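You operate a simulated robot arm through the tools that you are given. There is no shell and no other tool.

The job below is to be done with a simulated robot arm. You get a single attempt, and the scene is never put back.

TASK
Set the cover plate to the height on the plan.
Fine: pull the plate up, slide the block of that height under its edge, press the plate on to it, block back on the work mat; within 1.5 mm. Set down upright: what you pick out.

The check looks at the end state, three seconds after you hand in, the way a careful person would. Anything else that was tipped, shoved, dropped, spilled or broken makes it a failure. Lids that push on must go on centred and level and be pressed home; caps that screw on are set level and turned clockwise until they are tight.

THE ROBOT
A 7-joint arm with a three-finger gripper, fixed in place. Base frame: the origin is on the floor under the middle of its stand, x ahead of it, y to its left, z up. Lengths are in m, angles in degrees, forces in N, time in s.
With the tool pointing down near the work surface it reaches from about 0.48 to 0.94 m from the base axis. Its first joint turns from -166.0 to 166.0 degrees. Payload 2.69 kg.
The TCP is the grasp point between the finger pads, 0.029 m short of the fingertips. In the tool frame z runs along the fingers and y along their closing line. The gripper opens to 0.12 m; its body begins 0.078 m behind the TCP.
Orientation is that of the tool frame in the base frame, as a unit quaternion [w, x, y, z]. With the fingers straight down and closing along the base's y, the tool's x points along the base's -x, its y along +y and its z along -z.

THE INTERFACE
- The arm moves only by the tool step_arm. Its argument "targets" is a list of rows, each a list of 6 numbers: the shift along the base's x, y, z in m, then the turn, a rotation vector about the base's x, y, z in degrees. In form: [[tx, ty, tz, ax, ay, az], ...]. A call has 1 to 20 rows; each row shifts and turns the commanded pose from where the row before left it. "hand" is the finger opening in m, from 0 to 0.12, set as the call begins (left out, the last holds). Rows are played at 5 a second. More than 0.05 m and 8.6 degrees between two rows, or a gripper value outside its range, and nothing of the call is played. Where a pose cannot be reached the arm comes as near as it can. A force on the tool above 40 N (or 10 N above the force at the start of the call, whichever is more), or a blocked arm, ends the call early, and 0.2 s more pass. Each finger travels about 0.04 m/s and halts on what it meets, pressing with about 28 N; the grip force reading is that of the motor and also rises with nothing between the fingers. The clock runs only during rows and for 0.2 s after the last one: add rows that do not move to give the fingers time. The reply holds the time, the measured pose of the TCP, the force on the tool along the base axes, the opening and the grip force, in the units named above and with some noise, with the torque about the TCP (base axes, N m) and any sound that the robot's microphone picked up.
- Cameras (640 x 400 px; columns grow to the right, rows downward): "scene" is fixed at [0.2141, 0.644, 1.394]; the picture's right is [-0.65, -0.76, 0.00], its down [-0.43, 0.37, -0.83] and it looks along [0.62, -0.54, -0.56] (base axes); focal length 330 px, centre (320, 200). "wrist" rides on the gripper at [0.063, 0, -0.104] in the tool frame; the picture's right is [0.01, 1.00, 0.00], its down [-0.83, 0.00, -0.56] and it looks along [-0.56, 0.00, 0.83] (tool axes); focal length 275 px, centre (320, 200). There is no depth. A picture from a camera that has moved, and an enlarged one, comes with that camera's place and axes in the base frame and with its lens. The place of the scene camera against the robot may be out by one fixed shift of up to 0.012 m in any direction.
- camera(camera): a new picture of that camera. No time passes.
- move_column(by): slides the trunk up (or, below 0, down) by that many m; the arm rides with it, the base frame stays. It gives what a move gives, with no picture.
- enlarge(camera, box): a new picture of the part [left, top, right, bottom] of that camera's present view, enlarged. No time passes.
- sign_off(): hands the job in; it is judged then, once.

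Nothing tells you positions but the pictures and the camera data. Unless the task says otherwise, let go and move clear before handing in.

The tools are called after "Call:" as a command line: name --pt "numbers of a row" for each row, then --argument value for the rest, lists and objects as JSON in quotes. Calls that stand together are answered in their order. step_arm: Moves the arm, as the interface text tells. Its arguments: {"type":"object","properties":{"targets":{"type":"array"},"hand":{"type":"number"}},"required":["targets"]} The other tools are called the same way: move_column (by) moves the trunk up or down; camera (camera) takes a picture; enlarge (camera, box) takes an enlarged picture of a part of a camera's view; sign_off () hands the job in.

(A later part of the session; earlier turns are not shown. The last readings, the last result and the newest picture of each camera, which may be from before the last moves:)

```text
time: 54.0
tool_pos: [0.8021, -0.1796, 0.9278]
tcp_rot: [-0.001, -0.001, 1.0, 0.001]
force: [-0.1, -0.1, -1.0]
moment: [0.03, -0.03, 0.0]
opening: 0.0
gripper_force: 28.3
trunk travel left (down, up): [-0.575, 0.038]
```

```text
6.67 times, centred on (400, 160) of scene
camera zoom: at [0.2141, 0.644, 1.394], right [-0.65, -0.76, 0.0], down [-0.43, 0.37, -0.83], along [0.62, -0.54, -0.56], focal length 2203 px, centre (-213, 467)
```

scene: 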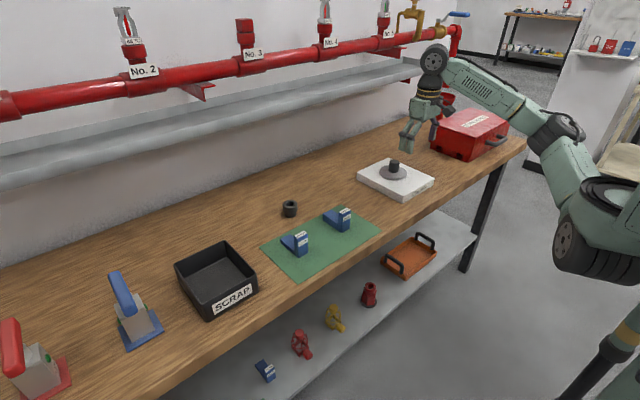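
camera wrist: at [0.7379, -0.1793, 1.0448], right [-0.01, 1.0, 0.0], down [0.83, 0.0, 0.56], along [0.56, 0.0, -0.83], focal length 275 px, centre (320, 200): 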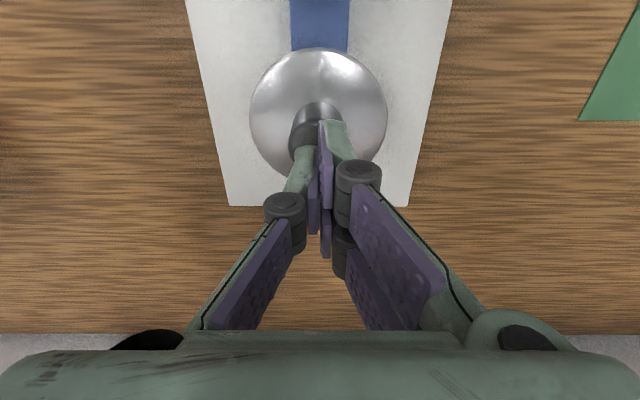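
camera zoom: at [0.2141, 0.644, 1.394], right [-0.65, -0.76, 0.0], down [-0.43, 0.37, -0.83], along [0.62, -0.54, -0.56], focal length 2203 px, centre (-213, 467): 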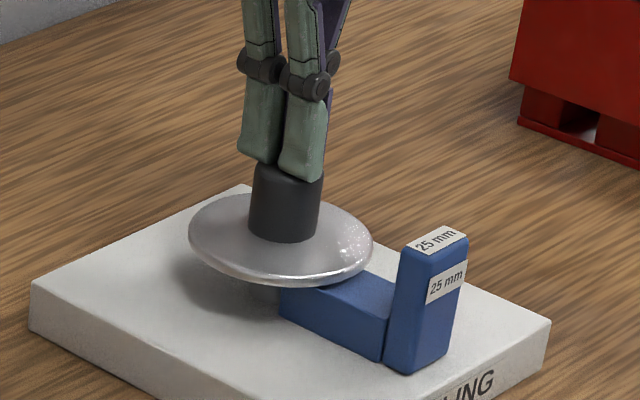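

Call:
step_arm --pt "0 0 -0.001 0 0 0" --pt "0 0 0 0 0 0"

Call:
step_arm --pt "0 0 -0.001 0 0 0" --pt "0 0 0 0 0 0"

Call:
enlarge --camera "scene" --box '[370, 130, 430, 190]'

Call:
camera --camera "wrist"

```text
time: 54.6
tool_pos: [0.8006, -0.1792, 0.927]
tcp_rot: [-0.001, -0.001, 1.0, 0.001]
force: [-0.1, 0.5, 0.5]
moment: [0.0, 0.02, 0.0]
opening: 0.0
gripper_force: 28.7
trunk travel left (down, up): [-0.575, 0.038]
```

```text
time: 55.2
tool_pos: [0.8024, -0.1778, 0.9259]
tcp_rot: [-0.001, 0.0, 1.0, 0.001]
force: [-0.4, -0.1, -0.7]
moment: [0.01, -0.01, 0.01]
opening: 0.0
gripper_force: 28.8
trunk travel left (down, up): [-0.575, 0.038]
```

```text
6.67 times, centred on (400, 160) of scene
camera zoom: at [0.2141, 0.644, 1.394], right [-0.65, -0.76, 0.0], down [-0.43, 0.37, -0.83], along [0.62, -0.54, -0.56], focal length 2203 px, centre (-213, 467)
```

zoom: 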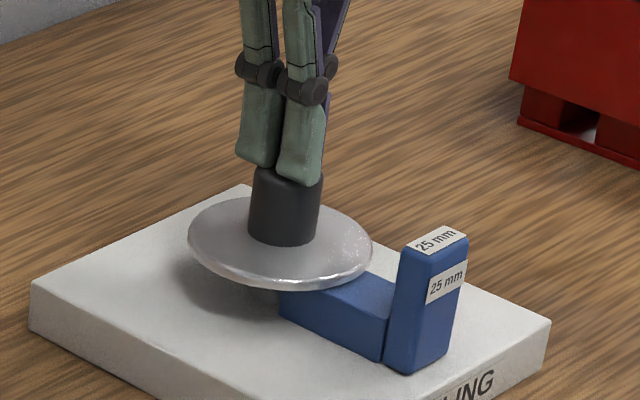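

```text
taken
camera wrist: at [0.7386, -0.1789, 1.0313], right [-0.01, 1.0, 0.0], down [0.83, 0.0, 0.56], along [0.56, 0.0, -0.83], focal length 275 px, centre (320, 200)
```

wrist: 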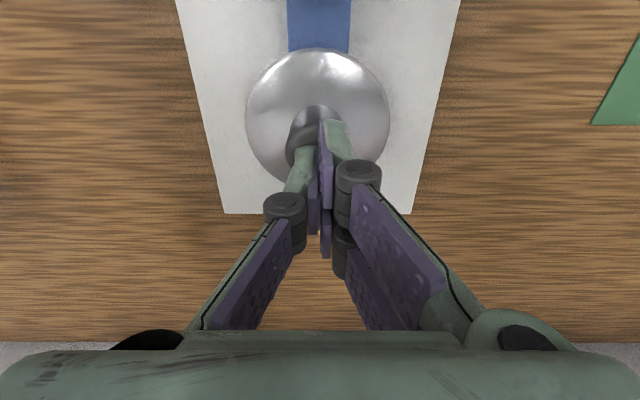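

The plate is moving down with very little force. I'll keep going until it seats on the block.

Call:
step_arm --pt "0 0 -0.001 0 0 0" --pt "0 0 0 0 0 0"

Call:
step_arm --pt "0 0 -0.001 0 0 0" --pt "0 0 0 0 0 0"

Call:
enlarge --camera "scene" --box '[370, 130, 430, 190]'

```text
time: 55.8
tool_pos: [0.8028, -0.1781, 0.9253]
tcp_rot: [0.0, 0.0, 1.0, 0.0]
force: [0.0, 0.2, -0.8]
moment: [-0.03, -0.02, -0.01]
opening: 0.0
gripper_force: 28.6
trunk travel left (down, up): [-0.575, 0.038]
```

```text
time: 56.4
tool_pos: [0.8038, -0.1782, 0.9245]
tcp_rot: [-0.001, -0.001, 1.0, 0.001]
force: [0.8, 1.2, 2.9]
moment: [0.05, 0.04, 0.0]
opening: 0.006
gripper_force: 28.3
trunk travel left (down, up): [-0.575, 0.038]
```

```text
6.67 times, centred on (400, 160) of scene
camera zoom: at [0.2141, 0.644, 1.394], right [-0.65, -0.76, 0.0], down [-0.43, 0.37, -0.83], along [0.62, -0.54, -0.56], focal length 2203 px, centre (-213, 467)
```

zoom: 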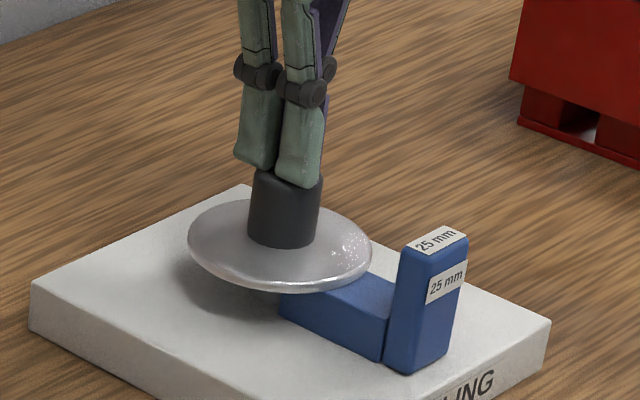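

The plate may be tilting slightly about the block, so I'll look closely before pressing further.

Call:
enlarge --camera "scene" --box '[380, 145, 420, 185]'

Call:
camera --camera "wrist"

Call:
enlarge --camera "wrist" --box '[220, 20, 420, 220]'

```text
10.00 times, centred on (400, 165) of scene
camera zoom: at [0.2141, 0.644, 1.394], right [-0.65, -0.76, 0.0], down [-0.43, 0.37, -0.83], along [0.62, -0.54, -0.56], focal length 3305 px, centre (-480, 550)
```

zoom: 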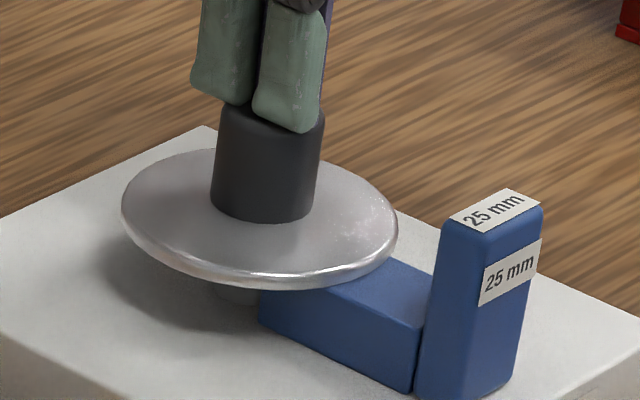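

```text
taken
camera wrist: at [0.7391, -0.1788, 1.0299], right [-0.01, 1.0, 0.0], down [0.83, 0.0, 0.56], along [0.56, 0.0, -0.83], focal length 275 px, centre (320, 200)
```

wrist: 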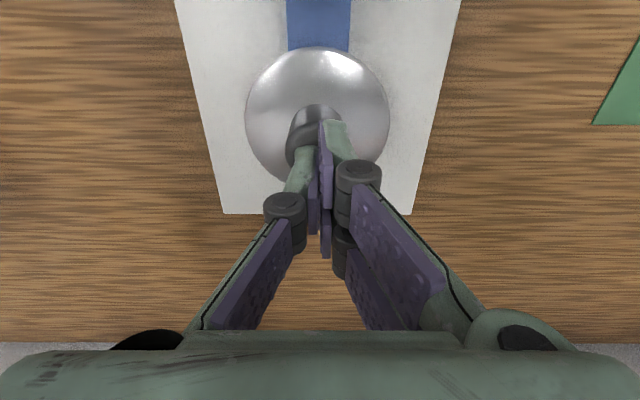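

```text
2.00 times, centred on (320, 120) of wrist
camera zoom: at [0.7391, -0.1788, 1.0299], right [-0.01, 1.0, 0.0], down [0.83, 0.0, 0.56], along [0.56, 0.0, -0.83], focal length 551 px, centre (320, 360)
```

zoom: 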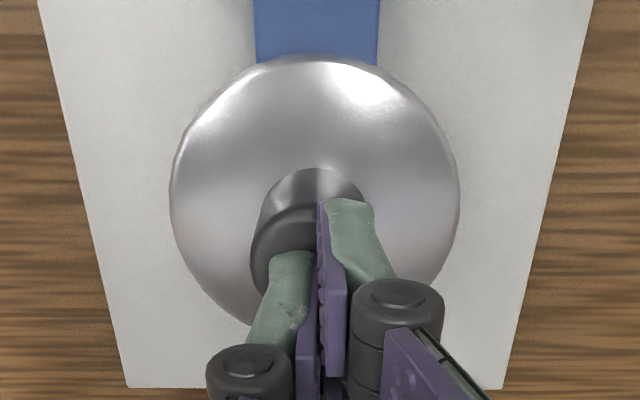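

The plate has come down about 4 mm, but the closed fingertips are starting to wedge on the knob's rounded rim. I'll switch to gripping the knob, so I'll lift off, open and come down around it.

Call:
step_arm --pt "0 0 0.005 0 0 0" --pt "0 0 0.02 0 0 0" --pt "0 0 0.015 0 0 0" --pt "0 0 0 0 0 0"

Call:
step_arm --pt "0 0 0 0 0 0" --pt "0 0 0 0 0 0" --pt "0 0 0 0 0 0" --pt "0 0 0 0 0 0" --hand 0.06

Call:
camera --camera "wrist"

Call:
enlarge --camera "scene" --box '[380, 145, 420, 185]'

Call:
enlarge --camera "scene" --box '[370, 140, 430, 200]'

```text
time: 57.4
tool_pos: [0.8031, -0.179, 0.9631]
tcp_rot: [-0.001, -0.001, 1.0, 0.001]
force: [-0.3, -0.7, 0.3]
moment: [0.0, -0.01, 0.0]
opening: 0.0
gripper_force: 28.4
trunk travel left (down, up): [-0.575, 0.038]
```

```text
time: 58.4
tool_pos: [0.802, -0.1786, 0.9644]
tcp_rot: [-0.001, -0.001, 1.0, 0.0]
force: [0.3, 0.2, 0.3]
moment: [0.04, 0.03, 0.0]
opening: 0.0601
gripper_force: 0.0
trunk travel left (down, up): [-0.575, 0.038]
```

```text
taken
camera wrist: at [0.7386, -0.1794, 1.0693], right [-0.01, 1.0, 0.0], down [0.83, 0.0, 0.56], along [0.56, 0.0, -0.83], focal length 275 px, centre (320, 200)
```

wrist: 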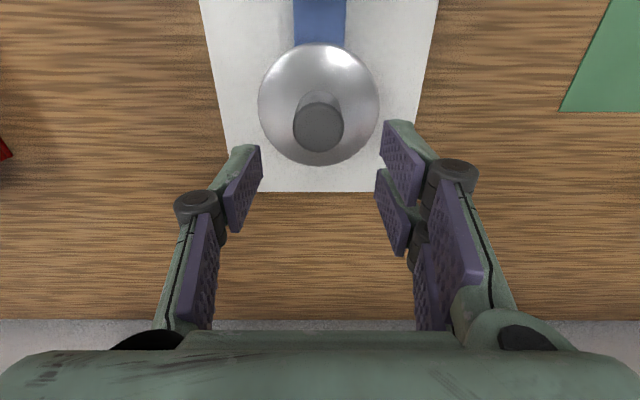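

```text
10.00 times, centred on (400, 165) of scene
camera zoom: at [0.2141, 0.644, 1.394], right [-0.65, -0.76, 0.0], down [-0.43, 0.37, -0.83], along [0.62, -0.54, -0.56], focal length 3305 px, centre (-480, 550)
```

zoom: 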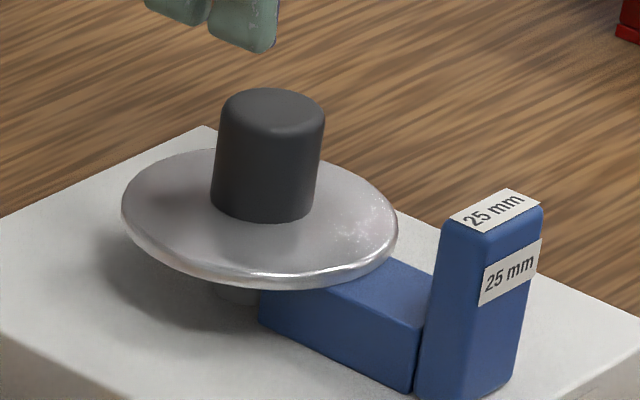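

```text
6.67 times, centred on (400, 170) of scene
camera zoom: at [0.2141, 0.644, 1.394], right [-0.65, -0.76, 0.0], down [-0.43, 0.37, -0.83], along [0.62, -0.54, -0.56], focal length 2203 px, centre (-213, 400)
```

zoom: 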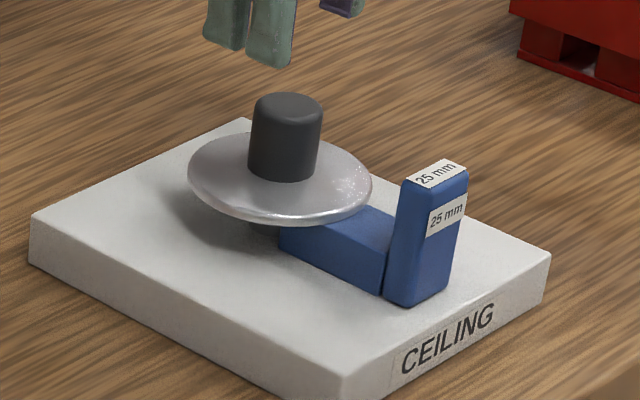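

I want to check whether the plate is level, so I'll zoom tightly on its rim edges.

Call:
enlarge --camera "scene" --box '[378, 158, 394, 168]'

Call:
enlarge --camera "scene" --box '[396, 164, 412, 174]'

Call:
enlarge --camera "scene" --box '[378, 152, 410, 172]'

Call:
enlarge --camera "wrist" --box '[240, 30, 400, 180]'

```text
16.00 times, centred on (386, 163) of scene
camera zoom: at [0.2141, 0.644, 1.394], right [-0.65, -0.76, 0.0], down [-0.43, 0.37, -0.83], along [0.62, -0.54, -0.56], focal length 5288 px, centre (-736, 792)
```

zoom: 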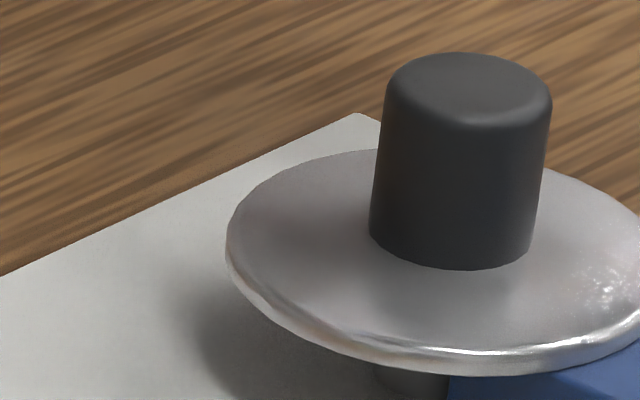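

```text
16.00 times, centred on (404, 169) of scene
camera zoom: at [0.2141, 0.644, 1.394], right [-0.65, -0.76, 0.0], down [-0.43, 0.37, -0.83], along [0.62, -0.54, -0.56], focal length 5288 px, centre (-1024, 696)
```

zoom: 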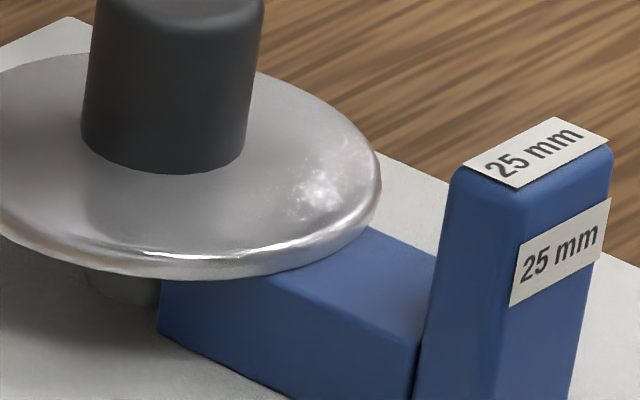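

```text
16.00 times, centred on (394, 162) of scene
camera zoom: at [0.2141, 0.644, 1.394], right [-0.65, -0.76, 0.0], down [-0.43, 0.37, -0.83], along [0.62, -0.54, -0.56], focal length 5288 px, centre (-864, 808)
```

zoom: 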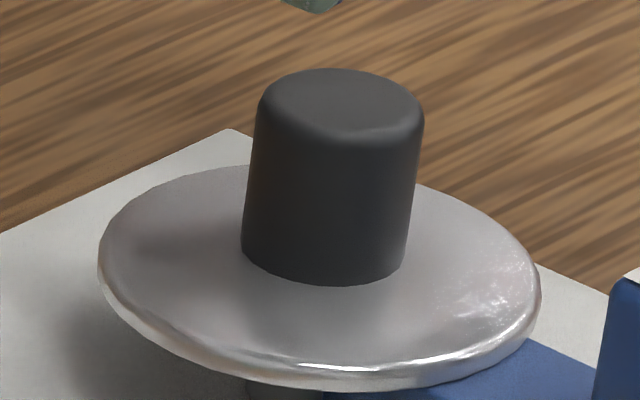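

```text
2.67 times, centred on (320, 105) of wrist
camera zoom: at [0.7386, -0.1794, 1.0693], right [-0.01, 1.0, 0.0], down [0.83, 0.0, 0.56], along [0.56, 0.0, -0.83], focal length 734 px, centre (320, 453)
```

zoom: 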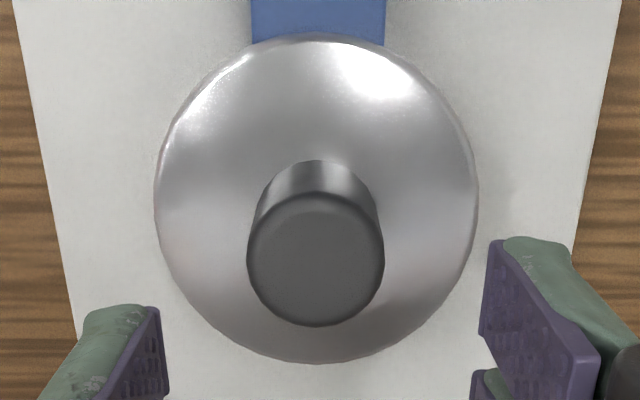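

The near rim looks seated on the block's foot, but the plate may be tilted by a degree or two, with the far side low. To level it I'll turn the gripper 90° so the flat pads square the knob in that direction. From there I'll also get a side view.

Call:
step_arm --pt "-0.001 0 0.03 0 0 0" --pt "0 0 0 0 0 -8" --pt "0 0 0 0 0 -8" --pt "0 0 0 0 0 -8" --pt "0 0 0 0 0 -8" --pt "0 0 0 0 0 -8" --pt "0 0 0 0 0 -8" --pt "0 0 0 0 0 -8" --pt "0 0 0 0 0 -8" --pt "0 0 0 0 0 -8" --pt "0 0 0 0 0 -8" --pt "0 0 0 0 0 -8" --pt "0 0 0 0 0 -2" --pt "0 0 0 0 0 0" --pt "0 0 0 0 0 0"

Call:
camera --camera "wrist"

Call:
enlarge --camera "scene" --box '[360, 100, 440, 200]'

```text
time: 61.6
tool_pos: [0.8018, -0.1787, 0.9946]
tcp_rot: [0.001, 0.708, 0.707, 0.002]
force: [1.5, -0.3, 0.4]
moment: [-0.02, 0.02, 0.03]
opening: 0.0598
gripper_force: 0.1
trunk travel left (down, up): [-0.575, 0.038]
```

```text
taken
camera wrist: at [0.7994, -0.1161, 1.0995], right [1.0, 0.01, 0.0], down [0.0, -0.83, 0.56], along [0.0, -0.56, -0.83], focal length 275 px, centre (320, 200)
```

wrist: 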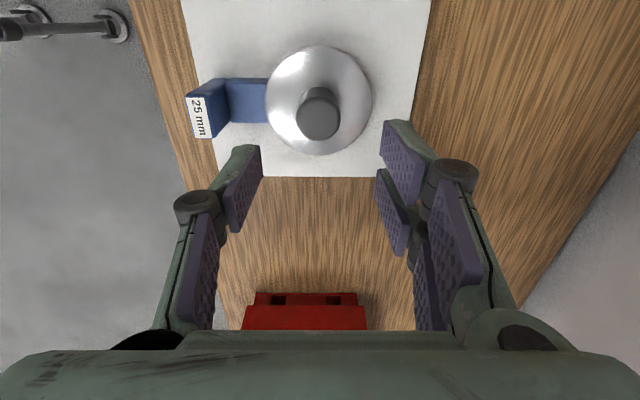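

```text
4.00 times, centred on (400, 150) of scene
camera zoom: at [0.2141, 0.644, 1.394], right [-0.65, -0.76, 0.0], down [-0.43, 0.37, -0.83], along [0.62, -0.54, -0.56], focal length 1322 px, centre (0, 400)
```

zoom: 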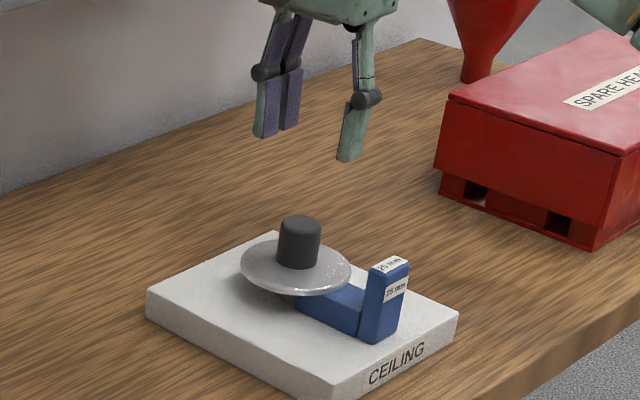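

The rotation works. Before pressing, I'll use the wrist camera for a true horizontal side view of the plate and block, so I'm moving to the +y side and tilting the camera level.

Call:
step_arm --pt "-0.0055 0.04 0 0 0 0" --pt "-0.0055 0.04 0 0 0 0" --pt "-0.0055 0.04 0 0 0 0" --pt "-0.0055 0.04 0 0 0 0" --pt "0 0 -0.012 -8 0 0" --pt "0 0 -0.012 -8 0 0" --pt "0 0 -0.012 -8 0 0" --pt "0 0 -0.012 -8 0 0" --pt "0 0 -0.012 -8 0 0" --pt "0 0 -0.012 -8 0 0" --pt "0 0 -0.012 -8 0 0" --pt "0 0 0 0 0 0" --pt "0 0 0 0 0 0"

Call:
camera --camera "wrist"

Call:
camera --camera "scene"

```text
time: 64.4
tool_pos: [0.7788, -0.0197, 0.9107]
tcp_rot: [0.333, 0.624, 0.625, -0.331]
force: [-0.1, -0.2, -0.8]
moment: [-0.03, -0.01, -0.03]
opening: 0.0602
gripper_force: 0.0
trunk travel left (down, up): [-0.575, 0.038]
```

```text
taken
camera wrist: at [0.7769, 0.1017, 0.9181], right [1.0, 0.0, 0.0], down [0.0, 0.0, 1.0], along [0.0, -1.0, 0.0], focal length 275 px, centre (320, 200)
```

wrist: 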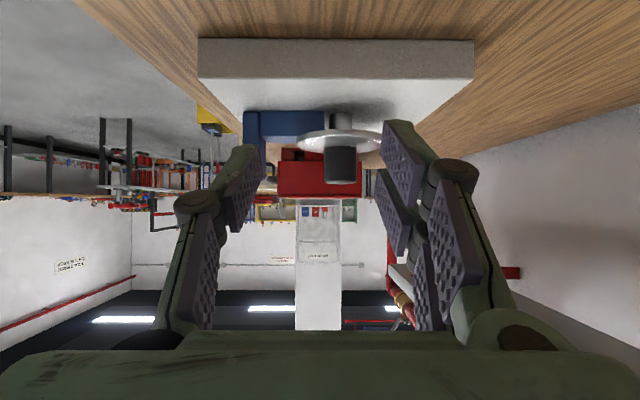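

```text
taken
```

scene: 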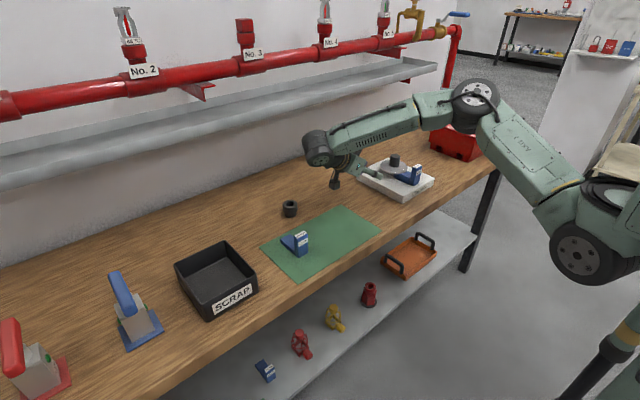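

A true side view (upside down in the picture). I'll enlarge it.

Call:
enlarge --camera "wrist" --box '[230, 70, 400, 190]'

Call:
enlarge --camera "wrist" --box '[290, 100, 390, 165]'

```text
3.33 times, centred on (315, 130) of wrist
camera zoom: at [0.7769, 0.1017, 0.9181], right [1.0, 0.0, 0.0], down [0.0, 0.0, 1.0], along [0.0, -1.0, 0.0], focal length 918 px, centre (337, 433)
```

zoom: 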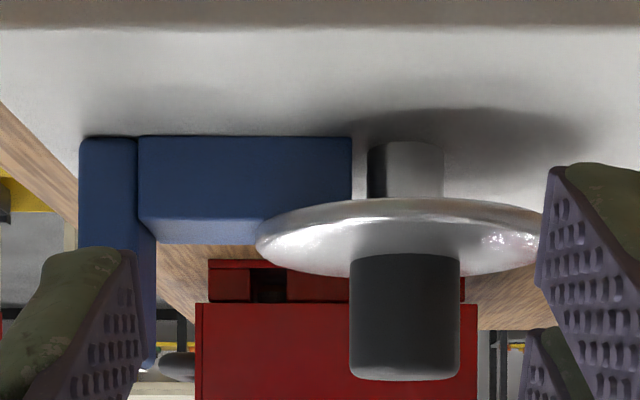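

```text
6.15 times, centred on (340, 132) of wrist
camera zoom: at [0.7769, 0.1017, 0.9181], right [1.0, 0.0, 0.0], down [0.0, 0.0, 1.0], along [0.0, -1.0, 0.0], focal length 1694 px, centre (197, 615)
```

zoom: 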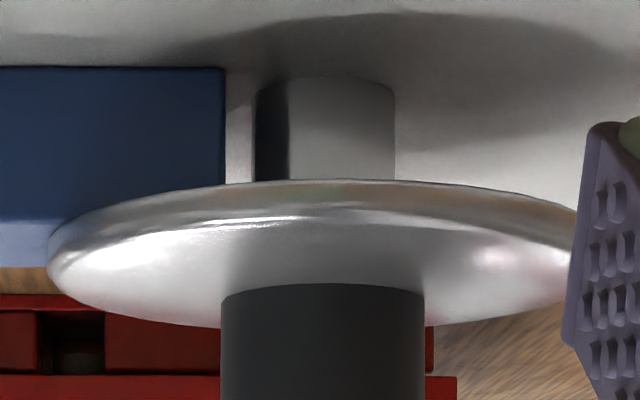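

From the side the plate's underside is about 25–26 mm above the board and the plate is tilted by roughly 1.4°, with the block side slightly high. I'll go back above the knob, grip it along x to square it and press it flat onto the block.

Call:
step_arm --pt "0 0 0.012 8 0 0" --pt "0 0 0.012 8 0 0" --pt "0 0 0.012 8 0 0" --pt "0 0 0.012 8 0 0" --pt "0 0 0.012 8 0 0" --pt "0 0 0.012 8 0 0" --pt "0 0 0.012 8 0 0" --pt "0.0055 -0.04 0 0 0 0" --pt "0.0055 -0.04 0 0 0 0" --pt "0.0055 -0.04 0 0 0 0" --pt "0.0045 -0.04 0 0 0 0" --pt "0 0 -0.02 0 0 0" --pt "0 0 -0.02 0 0 0" --pt "0 0 0 0 0 0" --pt "0 0 0 0 0 0"

Call:
camera --camera "wrist"

Call:
enlarge --camera "wrist" --box '[230, 60, 410, 220]'

```text
time: 67.6
tool_pos: [0.8012, -0.1777, 0.9544]
tcp_rot: [0.0, 0.707, 0.707, 0.001]
force: [0.4, 0.3, 0.1]
moment: [0.02, 0.03, -0.02]
opening: 0.0601
gripper_force: 0.2
trunk travel left (down, up): [-0.575, 0.038]
```

```text
taken
camera wrist: at [0.7991, -0.1154, 1.0605], right [1.0, 0.01, 0.0], down [0.0, -0.83, 0.56], along [0.0, -0.56, -0.83], focal length 275 px, centre (320, 200)
```

wrist: 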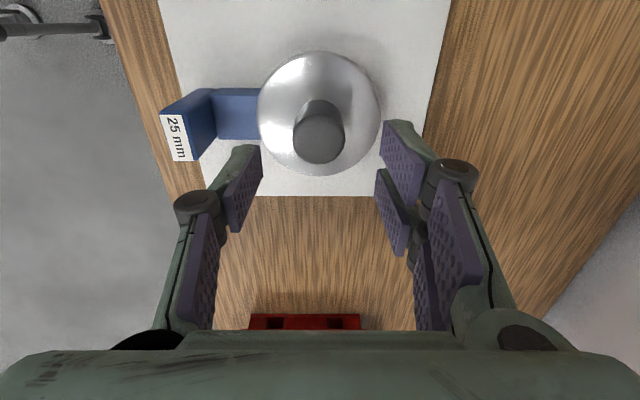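

```text
2.50 times, centred on (320, 140) of wrist
camera zoom: at [0.7991, -0.1154, 1.0605], right [1.0, 0.01, 0.0], down [0.0, -0.83, 0.56], along [0.0, -0.56, -0.83], focal length 688 px, centre (320, 350)
```

zoom: 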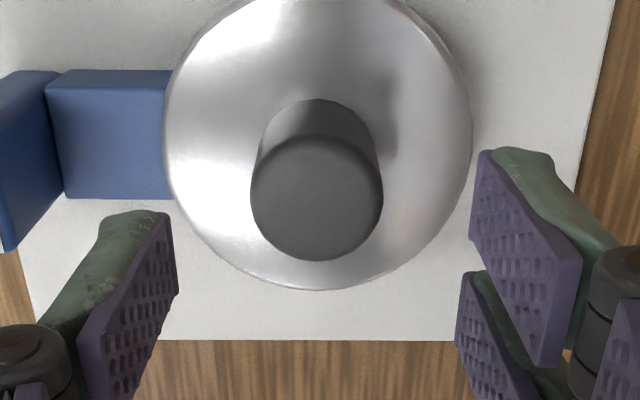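

Centred within a millimetre. I'll descend around the knob.

Call:
step_arm --pt "-0.0008 0 -0.02 0 0 0" --pt "0 0 -0.015 0 0 0" --pt "0 0 -0.012 0 0 0" --pt "0 0 -0.006 0 0 0" --pt "0 0 0 0 0 0" --pt "0 0 0 0 0 0"

Call:
camera --camera "wrist"

Call:
enlarge --camera "wrist" --box '[230, 100, 410, 260]'

Call:
enlarge --camera "scene" --box '[370, 130, 430, 190]'

```text
time: 69.0
tool_pos: [0.8002, -0.1776, 0.9026]
tcp_rot: [0.0, 0.707, 0.707, 0.001]
force: [0.1, 0.3, -0.5]
moment: [0.0, 0.02, 0.01]
opening: 0.0601
gripper_force: 0.1
trunk travel left (down, up): [-0.575, 0.038]
```

```text
taken
camera wrist: at [0.7982, -0.1148, 1.0076], right [1.0, 0.01, 0.0], down [0.0, -0.83, 0.56], along [0.0, -0.56, -0.83], focal length 275 px, centre (320, 200)
```

wrist: 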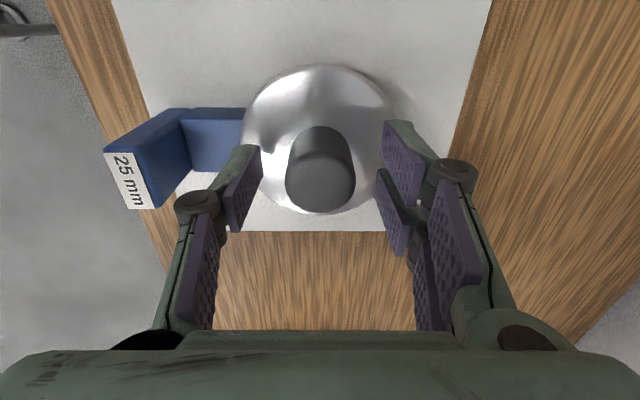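

```text
2.50 times, centred on (320, 180) of wrist
camera zoom: at [0.7982, -0.1148, 1.0076], right [1.0, 0.01, 0.0], down [0.0, -0.83, 0.56], along [0.0, -0.56, -0.83], focal length 688 px, centre (320, 250)
```

zoom: 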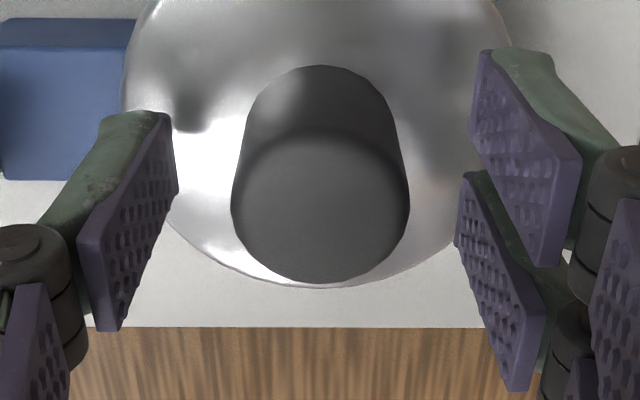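

```text
6.67 times, centred on (400, 160) of scene
camera zoom: at [0.2141, 0.644, 1.394], right [-0.65, -0.76, 0.0], down [-0.43, 0.37, -0.83], along [0.62, -0.54, -0.56], focal length 2203 px, centre (-213, 467)
```

zoom: 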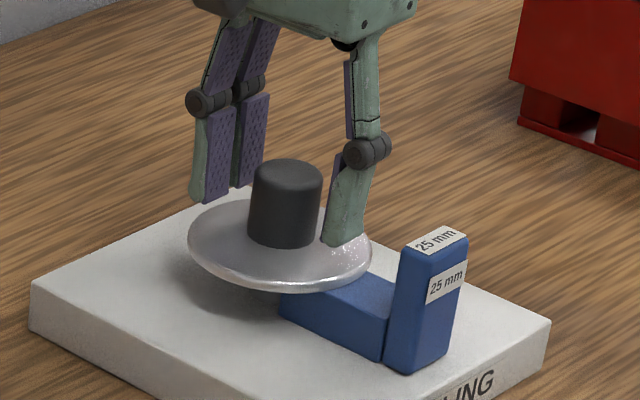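

Call:
step_arm --pt "0 0 -0.0015 0 0 0" --pt "0 0 0 0 0 0" --pt "0 0 0 0 0 0" --pt "0 0 0 0 0 0" --pt "0 0 0 0 0 0" --pt "0 0 0 0 0 0" --hand 0.02

Call:
enlarge --camera "wrist" --box '[230, 100, 410, 260]'

Call:
enlarge --camera "scene" --box '[380, 145, 420, 185]'

```text
time: 70.4
tool_pos: [0.7987, -0.1773, 0.8998]
tcp_rot: [0.0, 0.707, 0.707, 0.002]
force: [1.6, -0.3, -0.6]
moment: [-0.11, -0.08, 0.22]
opening: 0.0317
gripper_force: 45.1
trunk travel left (down, up): [-0.575, 0.038]
```

```text
2.50 times, centred on (320, 180) of wrist
camera zoom: at [0.7982, -0.115, 1.0055], right [1.0, 0.01, 0.0], down [0.0, -0.83, 0.56], along [0.0, -0.56, -0.83], focal length 688 px, centre (320, 250)
```

zoom: 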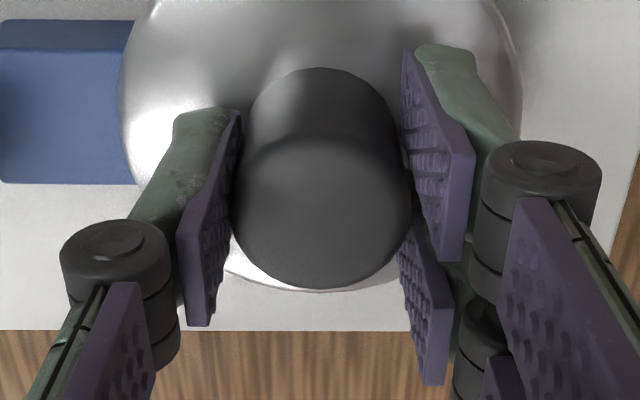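

```text
10.00 times, centred on (400, 165) of scene
camera zoom: at [0.2141, 0.644, 1.394], right [-0.65, -0.76, 0.0], down [-0.43, 0.37, -0.83], along [0.62, -0.54, -0.56], focal length 3305 px, centre (-480, 550)
```

zoom: 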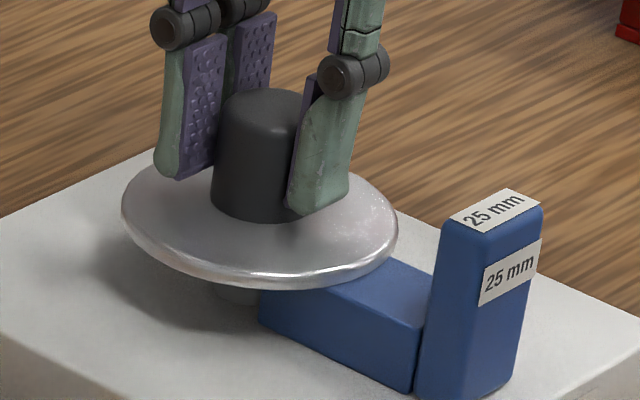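

Gripped. I'll press down in half-millimetre steps, watching the force.

Call:
step_arm --pt "0 0 -0.0005 0 0 0" --pt "0 0 0 0 0 0"

Call:
step_arm --pt "0 0 -0.0005 0 0 0" --pt "0 0 0 0 0 0"

Call:
enlarge --camera "scene" --box '[380, 145, 420, 185]'

```text
time: 71.0
tool_pos: [0.8009, -0.1783, 0.8994]
tcp_rot: [0.0, 0.707, 0.708, 0.001]
force: [2.8, 1.7, 5.2]
moment: [-0.03, 0.03, 0.1]
opening: 0.0317
gripper_force: 44.8
trunk travel left (down, up): [-0.575, 0.038]
```

```text
time: 71.6
tool_pos: [0.8002, -0.179, 0.8993]
tcp_rot: [0.001, 0.707, 0.708, 0.002]
force: [6.6, 3.4, 8.4]
moment: [0.04, -0.17, 0.15]
opening: 0.0317
gripper_force: 45.3
trunk travel left (down, up): [-0.575, 0.038]
```

```text
10.00 times, centred on (400, 165) of scene
camera zoom: at [0.2141, 0.644, 1.394], right [-0.65, -0.76, 0.0], down [-0.43, 0.37, -0.83], along [0.62, -0.54, -0.56], focal length 3305 px, centre (-480, 550)
```

zoom: 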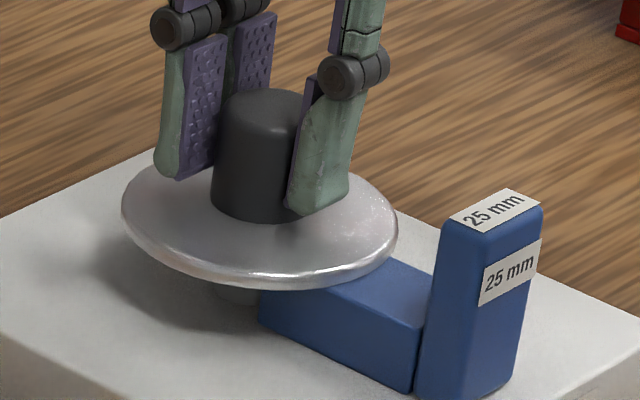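

Call:
step_arm --pt "0 0 -0.0005 0 0 0" --pt "0 0 0 0 0 0"

Call:
enlarge --camera "wrist" --box '[230, 60, 410, 220]'

Call:
step_arm --pt "0 0 -0.0005 0 0 0" --pt "0 0 0 0 0 0"

Call:
enlarge --camera "wrist" --box '[230, 60, 410, 220]'

Call:
enlarge --camera "scene" --box '[378, 152, 410, 172]'

```text
time: 72.2
tool_pos: [0.7994, -0.1788, 0.8991]
tcp_rot: [0.001, 0.706, 0.708, 0.002]
force: [10.1, 3.9, 13.9]
moment: [0.35, -0.2, 0.27]
opening: 0.0317
gripper_force: 45.1
trunk travel left (down, up): [-0.575, 0.038]
```

```text
2.50 times, centred on (320, 140) of wrist
camera zoom: at [0.7978, -0.115, 1.0053], right [1.0, 0.01, 0.0], down [0.0, -0.83, 0.56], along [0.01, -0.56, -0.83], focal length 688 px, centre (320, 350)
```

zoom: 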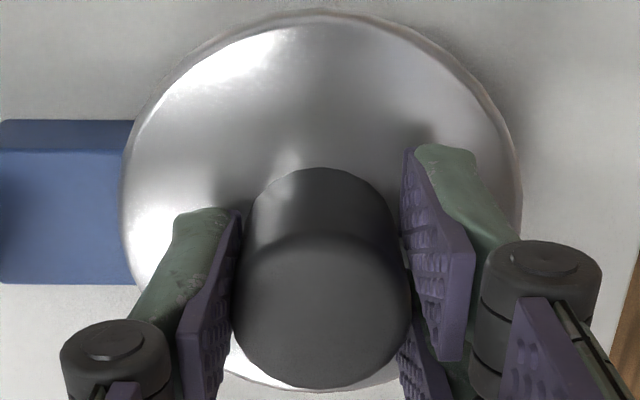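

```text
time: 72.8
tool_pos: [0.7999, -0.1786, 0.9002]
tcp_rot: [0.001, 0.706, 0.708, 0.002]
force: [16.3, 3.5, 19.6]
moment: [0.4, -0.38, 0.33]
opening: 0.0318
gripper_force: 45.1
trunk travel left (down, up): [-0.575, 0.038]
```

```text
2.50 times, centred on (320, 140) of wrist
camera zoom: at [0.7976, -0.115, 1.0052], right [1.0, 0.01, 0.01], down [0.0, -0.83, 0.56], along [0.01, -0.56, -0.83], focal length 688 px, centre (320, 350)
```

zoom: 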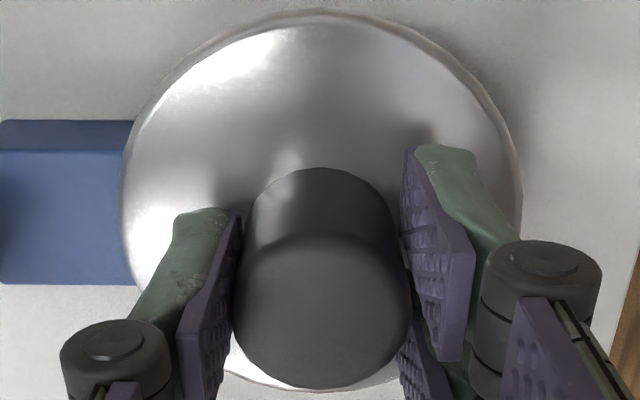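

```text
16.00 times, centred on (394, 162) of scene
camera zoom: at [0.2141, 0.644, 1.394], right [-0.65, -0.76, 0.0], down [-0.43, 0.37, -0.83], along [0.62, -0.54, -0.56], focal length 5288 px, centre (-864, 808)
```

zoom: 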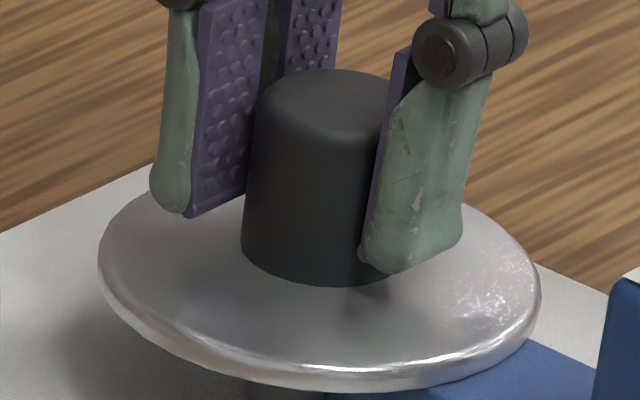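

The plate no longer moves (force rises to about 20 N with no travel), so it is seated on the block. I'll ease the load off, release, and check from the side with the fingers opened wide.

Call:
step_arm --pt "0 0 0.0006 0 0 0" --pt "0 0 0.0006 0 0 0" --pt "0 0 0 0 0 0"

Call:
step_arm --pt "0 0 0 0 0 0" --pt "0 0 0 0 0 0" --pt "0 0 0 0 0 0" --pt "0 0 0 0 0 0" --pt "0 0 0.02 0 0 0" --pt "0 0 0.03 0 0 0" --pt "0 0 0.04 0 0 0" --pt "0 0 0 0 0 0" --hand 0.062

Call:
enlarge --camera "scene" --box '[378, 152, 410, 172]'

Call:
camera --camera "wrist"

```text
time: 73.6
tool_pos: [0.7998, -0.1785, 0.9003]
tcp_rot: [0.0, 0.706, 0.708, 0.001]
force: [12.4, 8.9, 14.2]
moment: [-0.16, -0.48, 0.1]
opening: 0.0319
gripper_force: 44.8
trunk travel left (down, up): [-0.575, 0.038]
```

```text
time: 75.4
tool_pos: [0.7986, -0.1787, 0.9889]
tcp_rot: [-0.001, 0.706, 0.708, 0.0]
force: [-0.4, 0.8, 0.6]
moment: [-0.01, -0.01, -0.03]
opening: 0.062
gripper_force: 0.1
trunk travel left (down, up): [-0.575, 0.038]
```

```text
16.00 times, centred on (394, 162) of scene
camera zoom: at [0.2141, 0.644, 1.394], right [-0.65, -0.76, 0.0], down [-0.43, 0.37, -0.83], along [0.62, -0.54, -0.56], focal length 5288 px, centre (-864, 808)
```

zoom: 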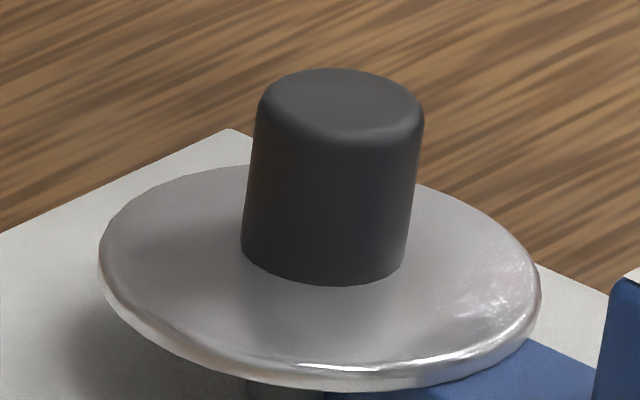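

```text
taken
camera wrist: at [0.797, -0.116, 1.094], right [1.0, 0.01, 0.0], down [0.0, -0.83, 0.56], along [0.0, -0.55, -0.83], focal length 275 px, centre (320, 200)
```

wrist: 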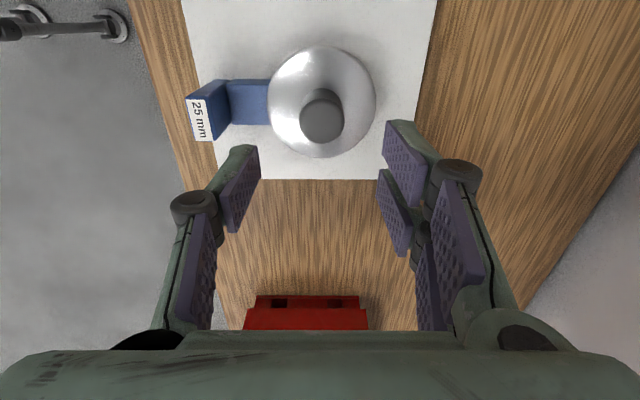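

The plate's picture is unchanged after pressing, so it was already firmly on the block. Now I'll turn the gripper back and fetch the block.

Call:
step_arm --pt "0 0 0.005 0 0 8" --pt "0 0 0 0 0 8" --pt "0 0 0 0 0 8" --pt "0 0 0 0 0 8" --pt "0 0 0 0 0 8" --pt "0 0 0 0 0 8" --pt "0 0 0 0 0 8" --pt "0 0 0 0 0 8" --pt "0 0 0 0 0 8" --pt "0 0 0 0 0 8" --pt "0 0 0 0 0 8" --pt "0 0 0 0 0 2" --pt "-0.045 0 0 0 0 0" --pt "-0.043 -0.001 0 0 0 0" --pt "0 0 0 0 0 0" --pt "0 0 0 0 0 0" --pt "0 0 0 0 0 0"

Call:
camera --camera "wrist"

Call:
enlarge --camera "wrist" --box '[240, 60, 400, 200]'

```text
time: 79.0
tool_pos: [0.7115, -0.1805, 0.9949]
tcp_rot: [-0.001, -0.001, 1.0, 0.001]
force: [0.8, 0.0, -0.5]
moment: [-0.01, 0.04, 0.0]
opening: 0.0618
gripper_force: 0.1
trunk travel left (down, up): [-0.575, 0.038]
```

```text
taken
camera wrist: at [0.6475, -0.1806, 1.0995], right [-0.01, 1.0, 0.0], down [0.83, 0.0, 0.56], along [0.56, 0.0, -0.83], focal length 275 px, centre (320, 200)
```

wrist: 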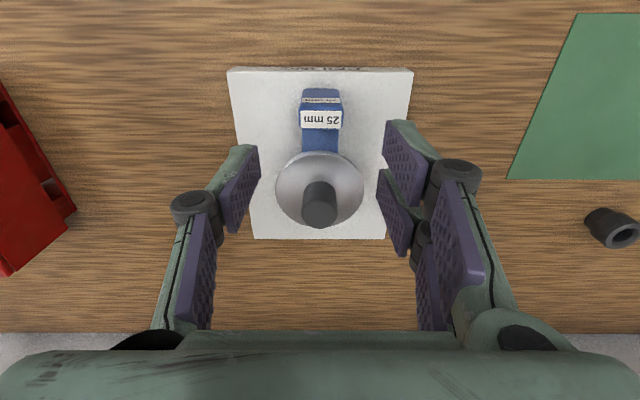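

```text
2.86 times, centred on (320, 130) of wrist
camera zoom: at [0.6475, -0.1806, 1.0995], right [-0.01, 1.0, 0.0], down [0.83, 0.0, 0.56], along [0.56, 0.0, -0.83], focal length 786 px, centre (320, 400)
```

zoom: 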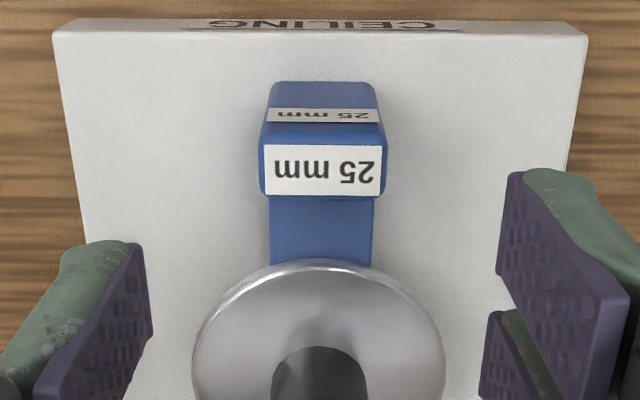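

The block stands where I left it, centred under the gripper. I'll descend to grip it.

Call:
step_arm --pt "0.0005 0.0003 -0.03 0 0 0" --pt "0 0 -0.03 0 0 0" --pt "0 0 -0.03 0 0 0" --pt "0 0 -0.02 0 0 0" --pt "0 0 -0.0085 0 0 0" --pt "0 0 0 0 0 0" --pt "0 0 0 0 0 0" --pt "0 0 0 0 0 0"

Call:
enlarge --camera "wrist" --box '[220, 110, 420, 260]'

Call:
enlarge --camera "scene" --box '[370, 140, 430, 200]'

```text
time: 80.8
tool_pos: [0.7126, -0.1802, 0.8758]
tcp_rot: [-0.001, -0.001, 1.0, 0.001]
force: [-1.0, -0.1, -0.6]
moment: [-0.01, -0.02, 0.01]
opening: 0.0621
gripper_force: 0.0
trunk travel left (down, up): [-0.575, 0.038]
```

```text
2.67 times, centred on (320, 185) of wrist
camera zoom: at [0.6474, -0.1798, 0.9813], right [-0.01, 1.0, 0.0], down [0.83, 0.0, 0.56], along [0.56, 0.0, -0.83], focal length 734 px, centre (320, 240)
```

zoom: 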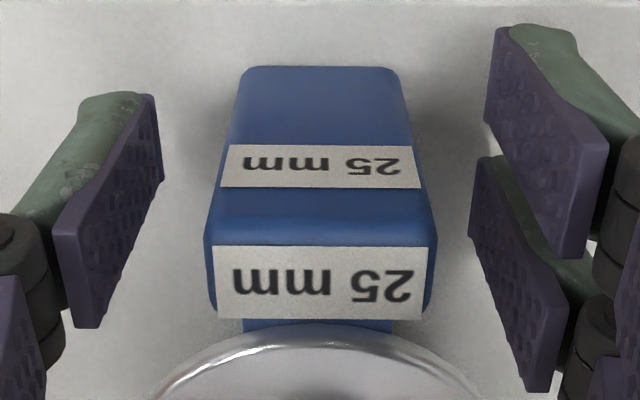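

```text
6.67 times, centred on (400, 170) of scene
camera zoom: at [0.2141, 0.644, 1.394], right [-0.65, -0.76, 0.0], down [-0.43, 0.37, -0.83], along [0.62, -0.54, -0.56], focal length 2203 px, centre (-213, 400)
```

zoom: 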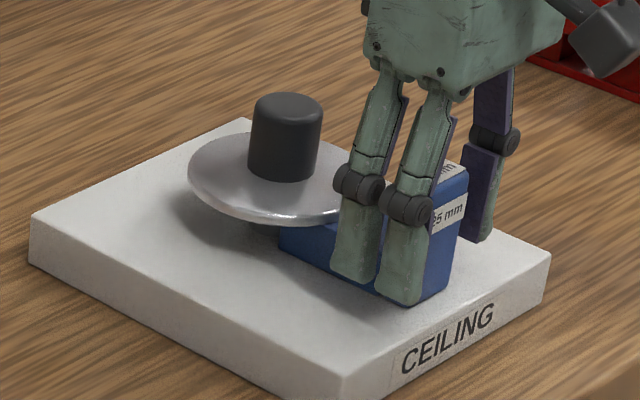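

Centred. I'll grip the block and then draw it straight back without any lift.

Call:
step_arm --pt "0 0 0 0 0 0" --pt "0 0 0 0 0 0" --pt "0 0 0 0 0 0" --pt "0 0 0 0 0 0" --pt "0 0 0 0 0 0" --pt "0 0 0 0 0 0" --hand 0.02

Call:
enlarge --camera "scene" --box '[378, 152, 410, 172]'

Call:
enlarge --camera "wrist" --box '[220, 110, 420, 260]'

```text
time: 82.2
tool_pos: [0.7124, -0.179, 0.876]
tcp_rot: [-0.001, -0.001, 1.0, 0.001]
force: [-0.1, 0.3, -0.1]
moment: [0.03, -0.02, 0.0]
opening: 0.0334
gripper_force: 27.7
trunk travel left (down, up): [-0.575, 0.038]
```

```text
16.00 times, centred on (394, 162) of scene
camera zoom: at [0.2141, 0.644, 1.394], right [-0.65, -0.76, 0.0], down [-0.43, 0.37, -0.83], along [0.62, -0.54, -0.56], focal length 5288 px, centre (-864, 808)
```

zoom: 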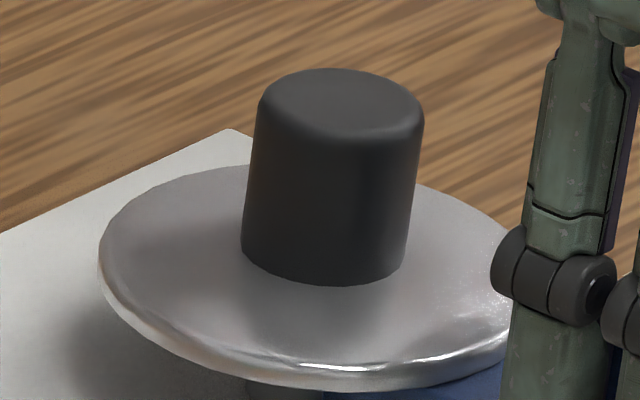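

```text
2.67 times, centred on (320, 185) of wrist
camera zoom: at [0.6474, -0.1797, 0.9813], right [-0.01, 1.0, 0.0], down [0.83, 0.0, 0.56], along [0.56, 0.0, -0.83], focal length 734 px, centre (320, 240)
```

zoom: 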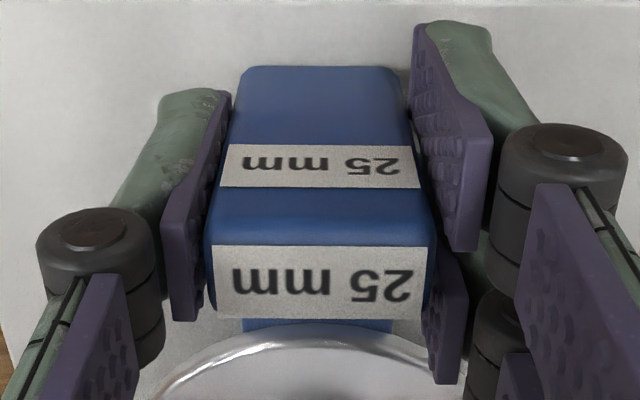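

Call:
step_arm --pt "-0.003 0 0 0 0 0" --pt "-0.003 0 0 0 0 0" --pt "-0.003 0 0 0 0 0" --pt "0 0 0 0 0 0"

Call:
enlarge --camera "scene" --box '[378, 152, 410, 172]'

```text
time: 83.2
tool_pos: [0.7031, -0.1791, 0.8758]
tcp_rot: [0.0, -0.001, 1.0, 0.001]
force: [3.5, 0.4, 6.8]
moment: [0.01, -0.1, 0.0]
opening: 0.0335
gripper_force: 28.2
trunk travel left (down, up): [-0.575, 0.038]
```

```text
16.00 times, centred on (394, 162) of scene
camera zoom: at [0.2141, 0.644, 1.394], right [-0.65, -0.76, 0.0], down [-0.43, 0.37, -0.83], along [0.62, -0.54, -0.56], focal length 5288 px, centre (-864, 808)
```

zoom: 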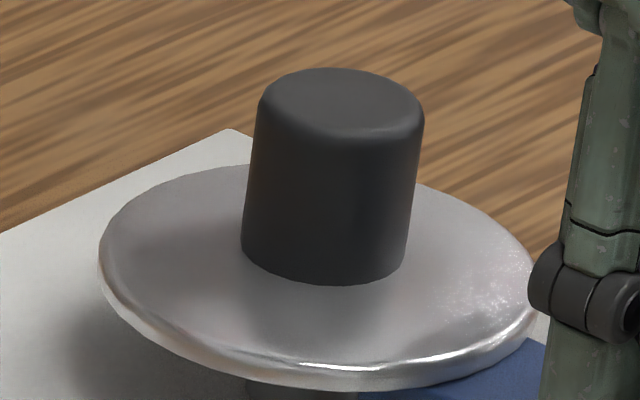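

Call:
step_arm --pt "-0.004 0 0 0 0 0" --pt "-0.004 0 0 0 0 0" --pt "-0.004 0 0 0 0 0" --pt "-0.004 0 0 0 0 0" --pt "-0.004 0 0 0 0 0" --pt "-0.004 0 0 0 0 0" --pt "-0.004 0 0 0 0 0" --pt "0 0 0 0 0 0"

Call:
enlarge --camera "scene" --box '[360, 140, 440, 200]'

Call:
camera --camera "wrist"

```text
time: 85.0
tool_pos: [0.6743, -0.1797, 0.8753]
tcp_rot: [0.0, -0.001, 1.0, 0.001]
force: [2.6, 1.6, 7.9]
moment: [0.05, -0.35, 0.01]
opening: 0.0334
gripper_force: 27.5
trunk travel left (down, up): [-0.575, 0.038]
```

```text
6.67 times, centred on (400, 170) of scene
camera zoom: at [0.2141, 0.644, 1.394], right [-0.65, -0.76, 0.0], down [-0.43, 0.37, -0.83], along [0.62, -0.54, -0.56], focal length 2203 px, centre (-213, 400)
```

zoom: 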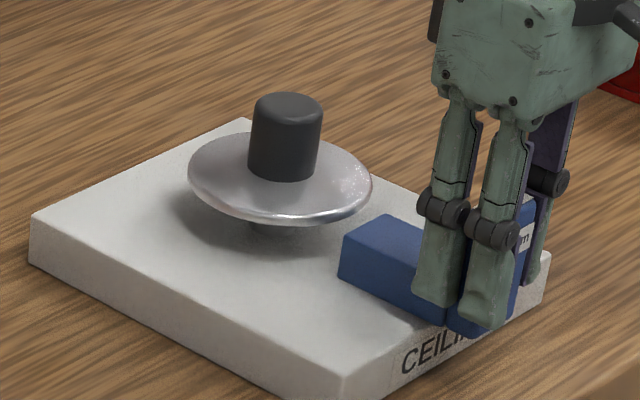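

```text
taken
camera wrist: at [0.6107, -0.1796, 0.9812], right [-0.01, 1.0, 0.0], down [0.83, 0.0, 0.56], along [0.56, 0.0, -0.83], focal length 275 px, centre (320, 200)
```

wrist: 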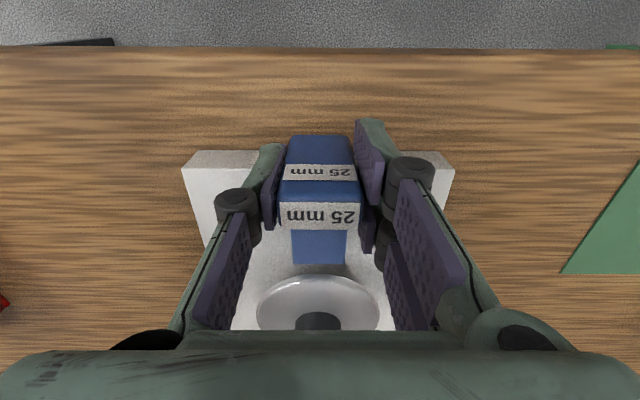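

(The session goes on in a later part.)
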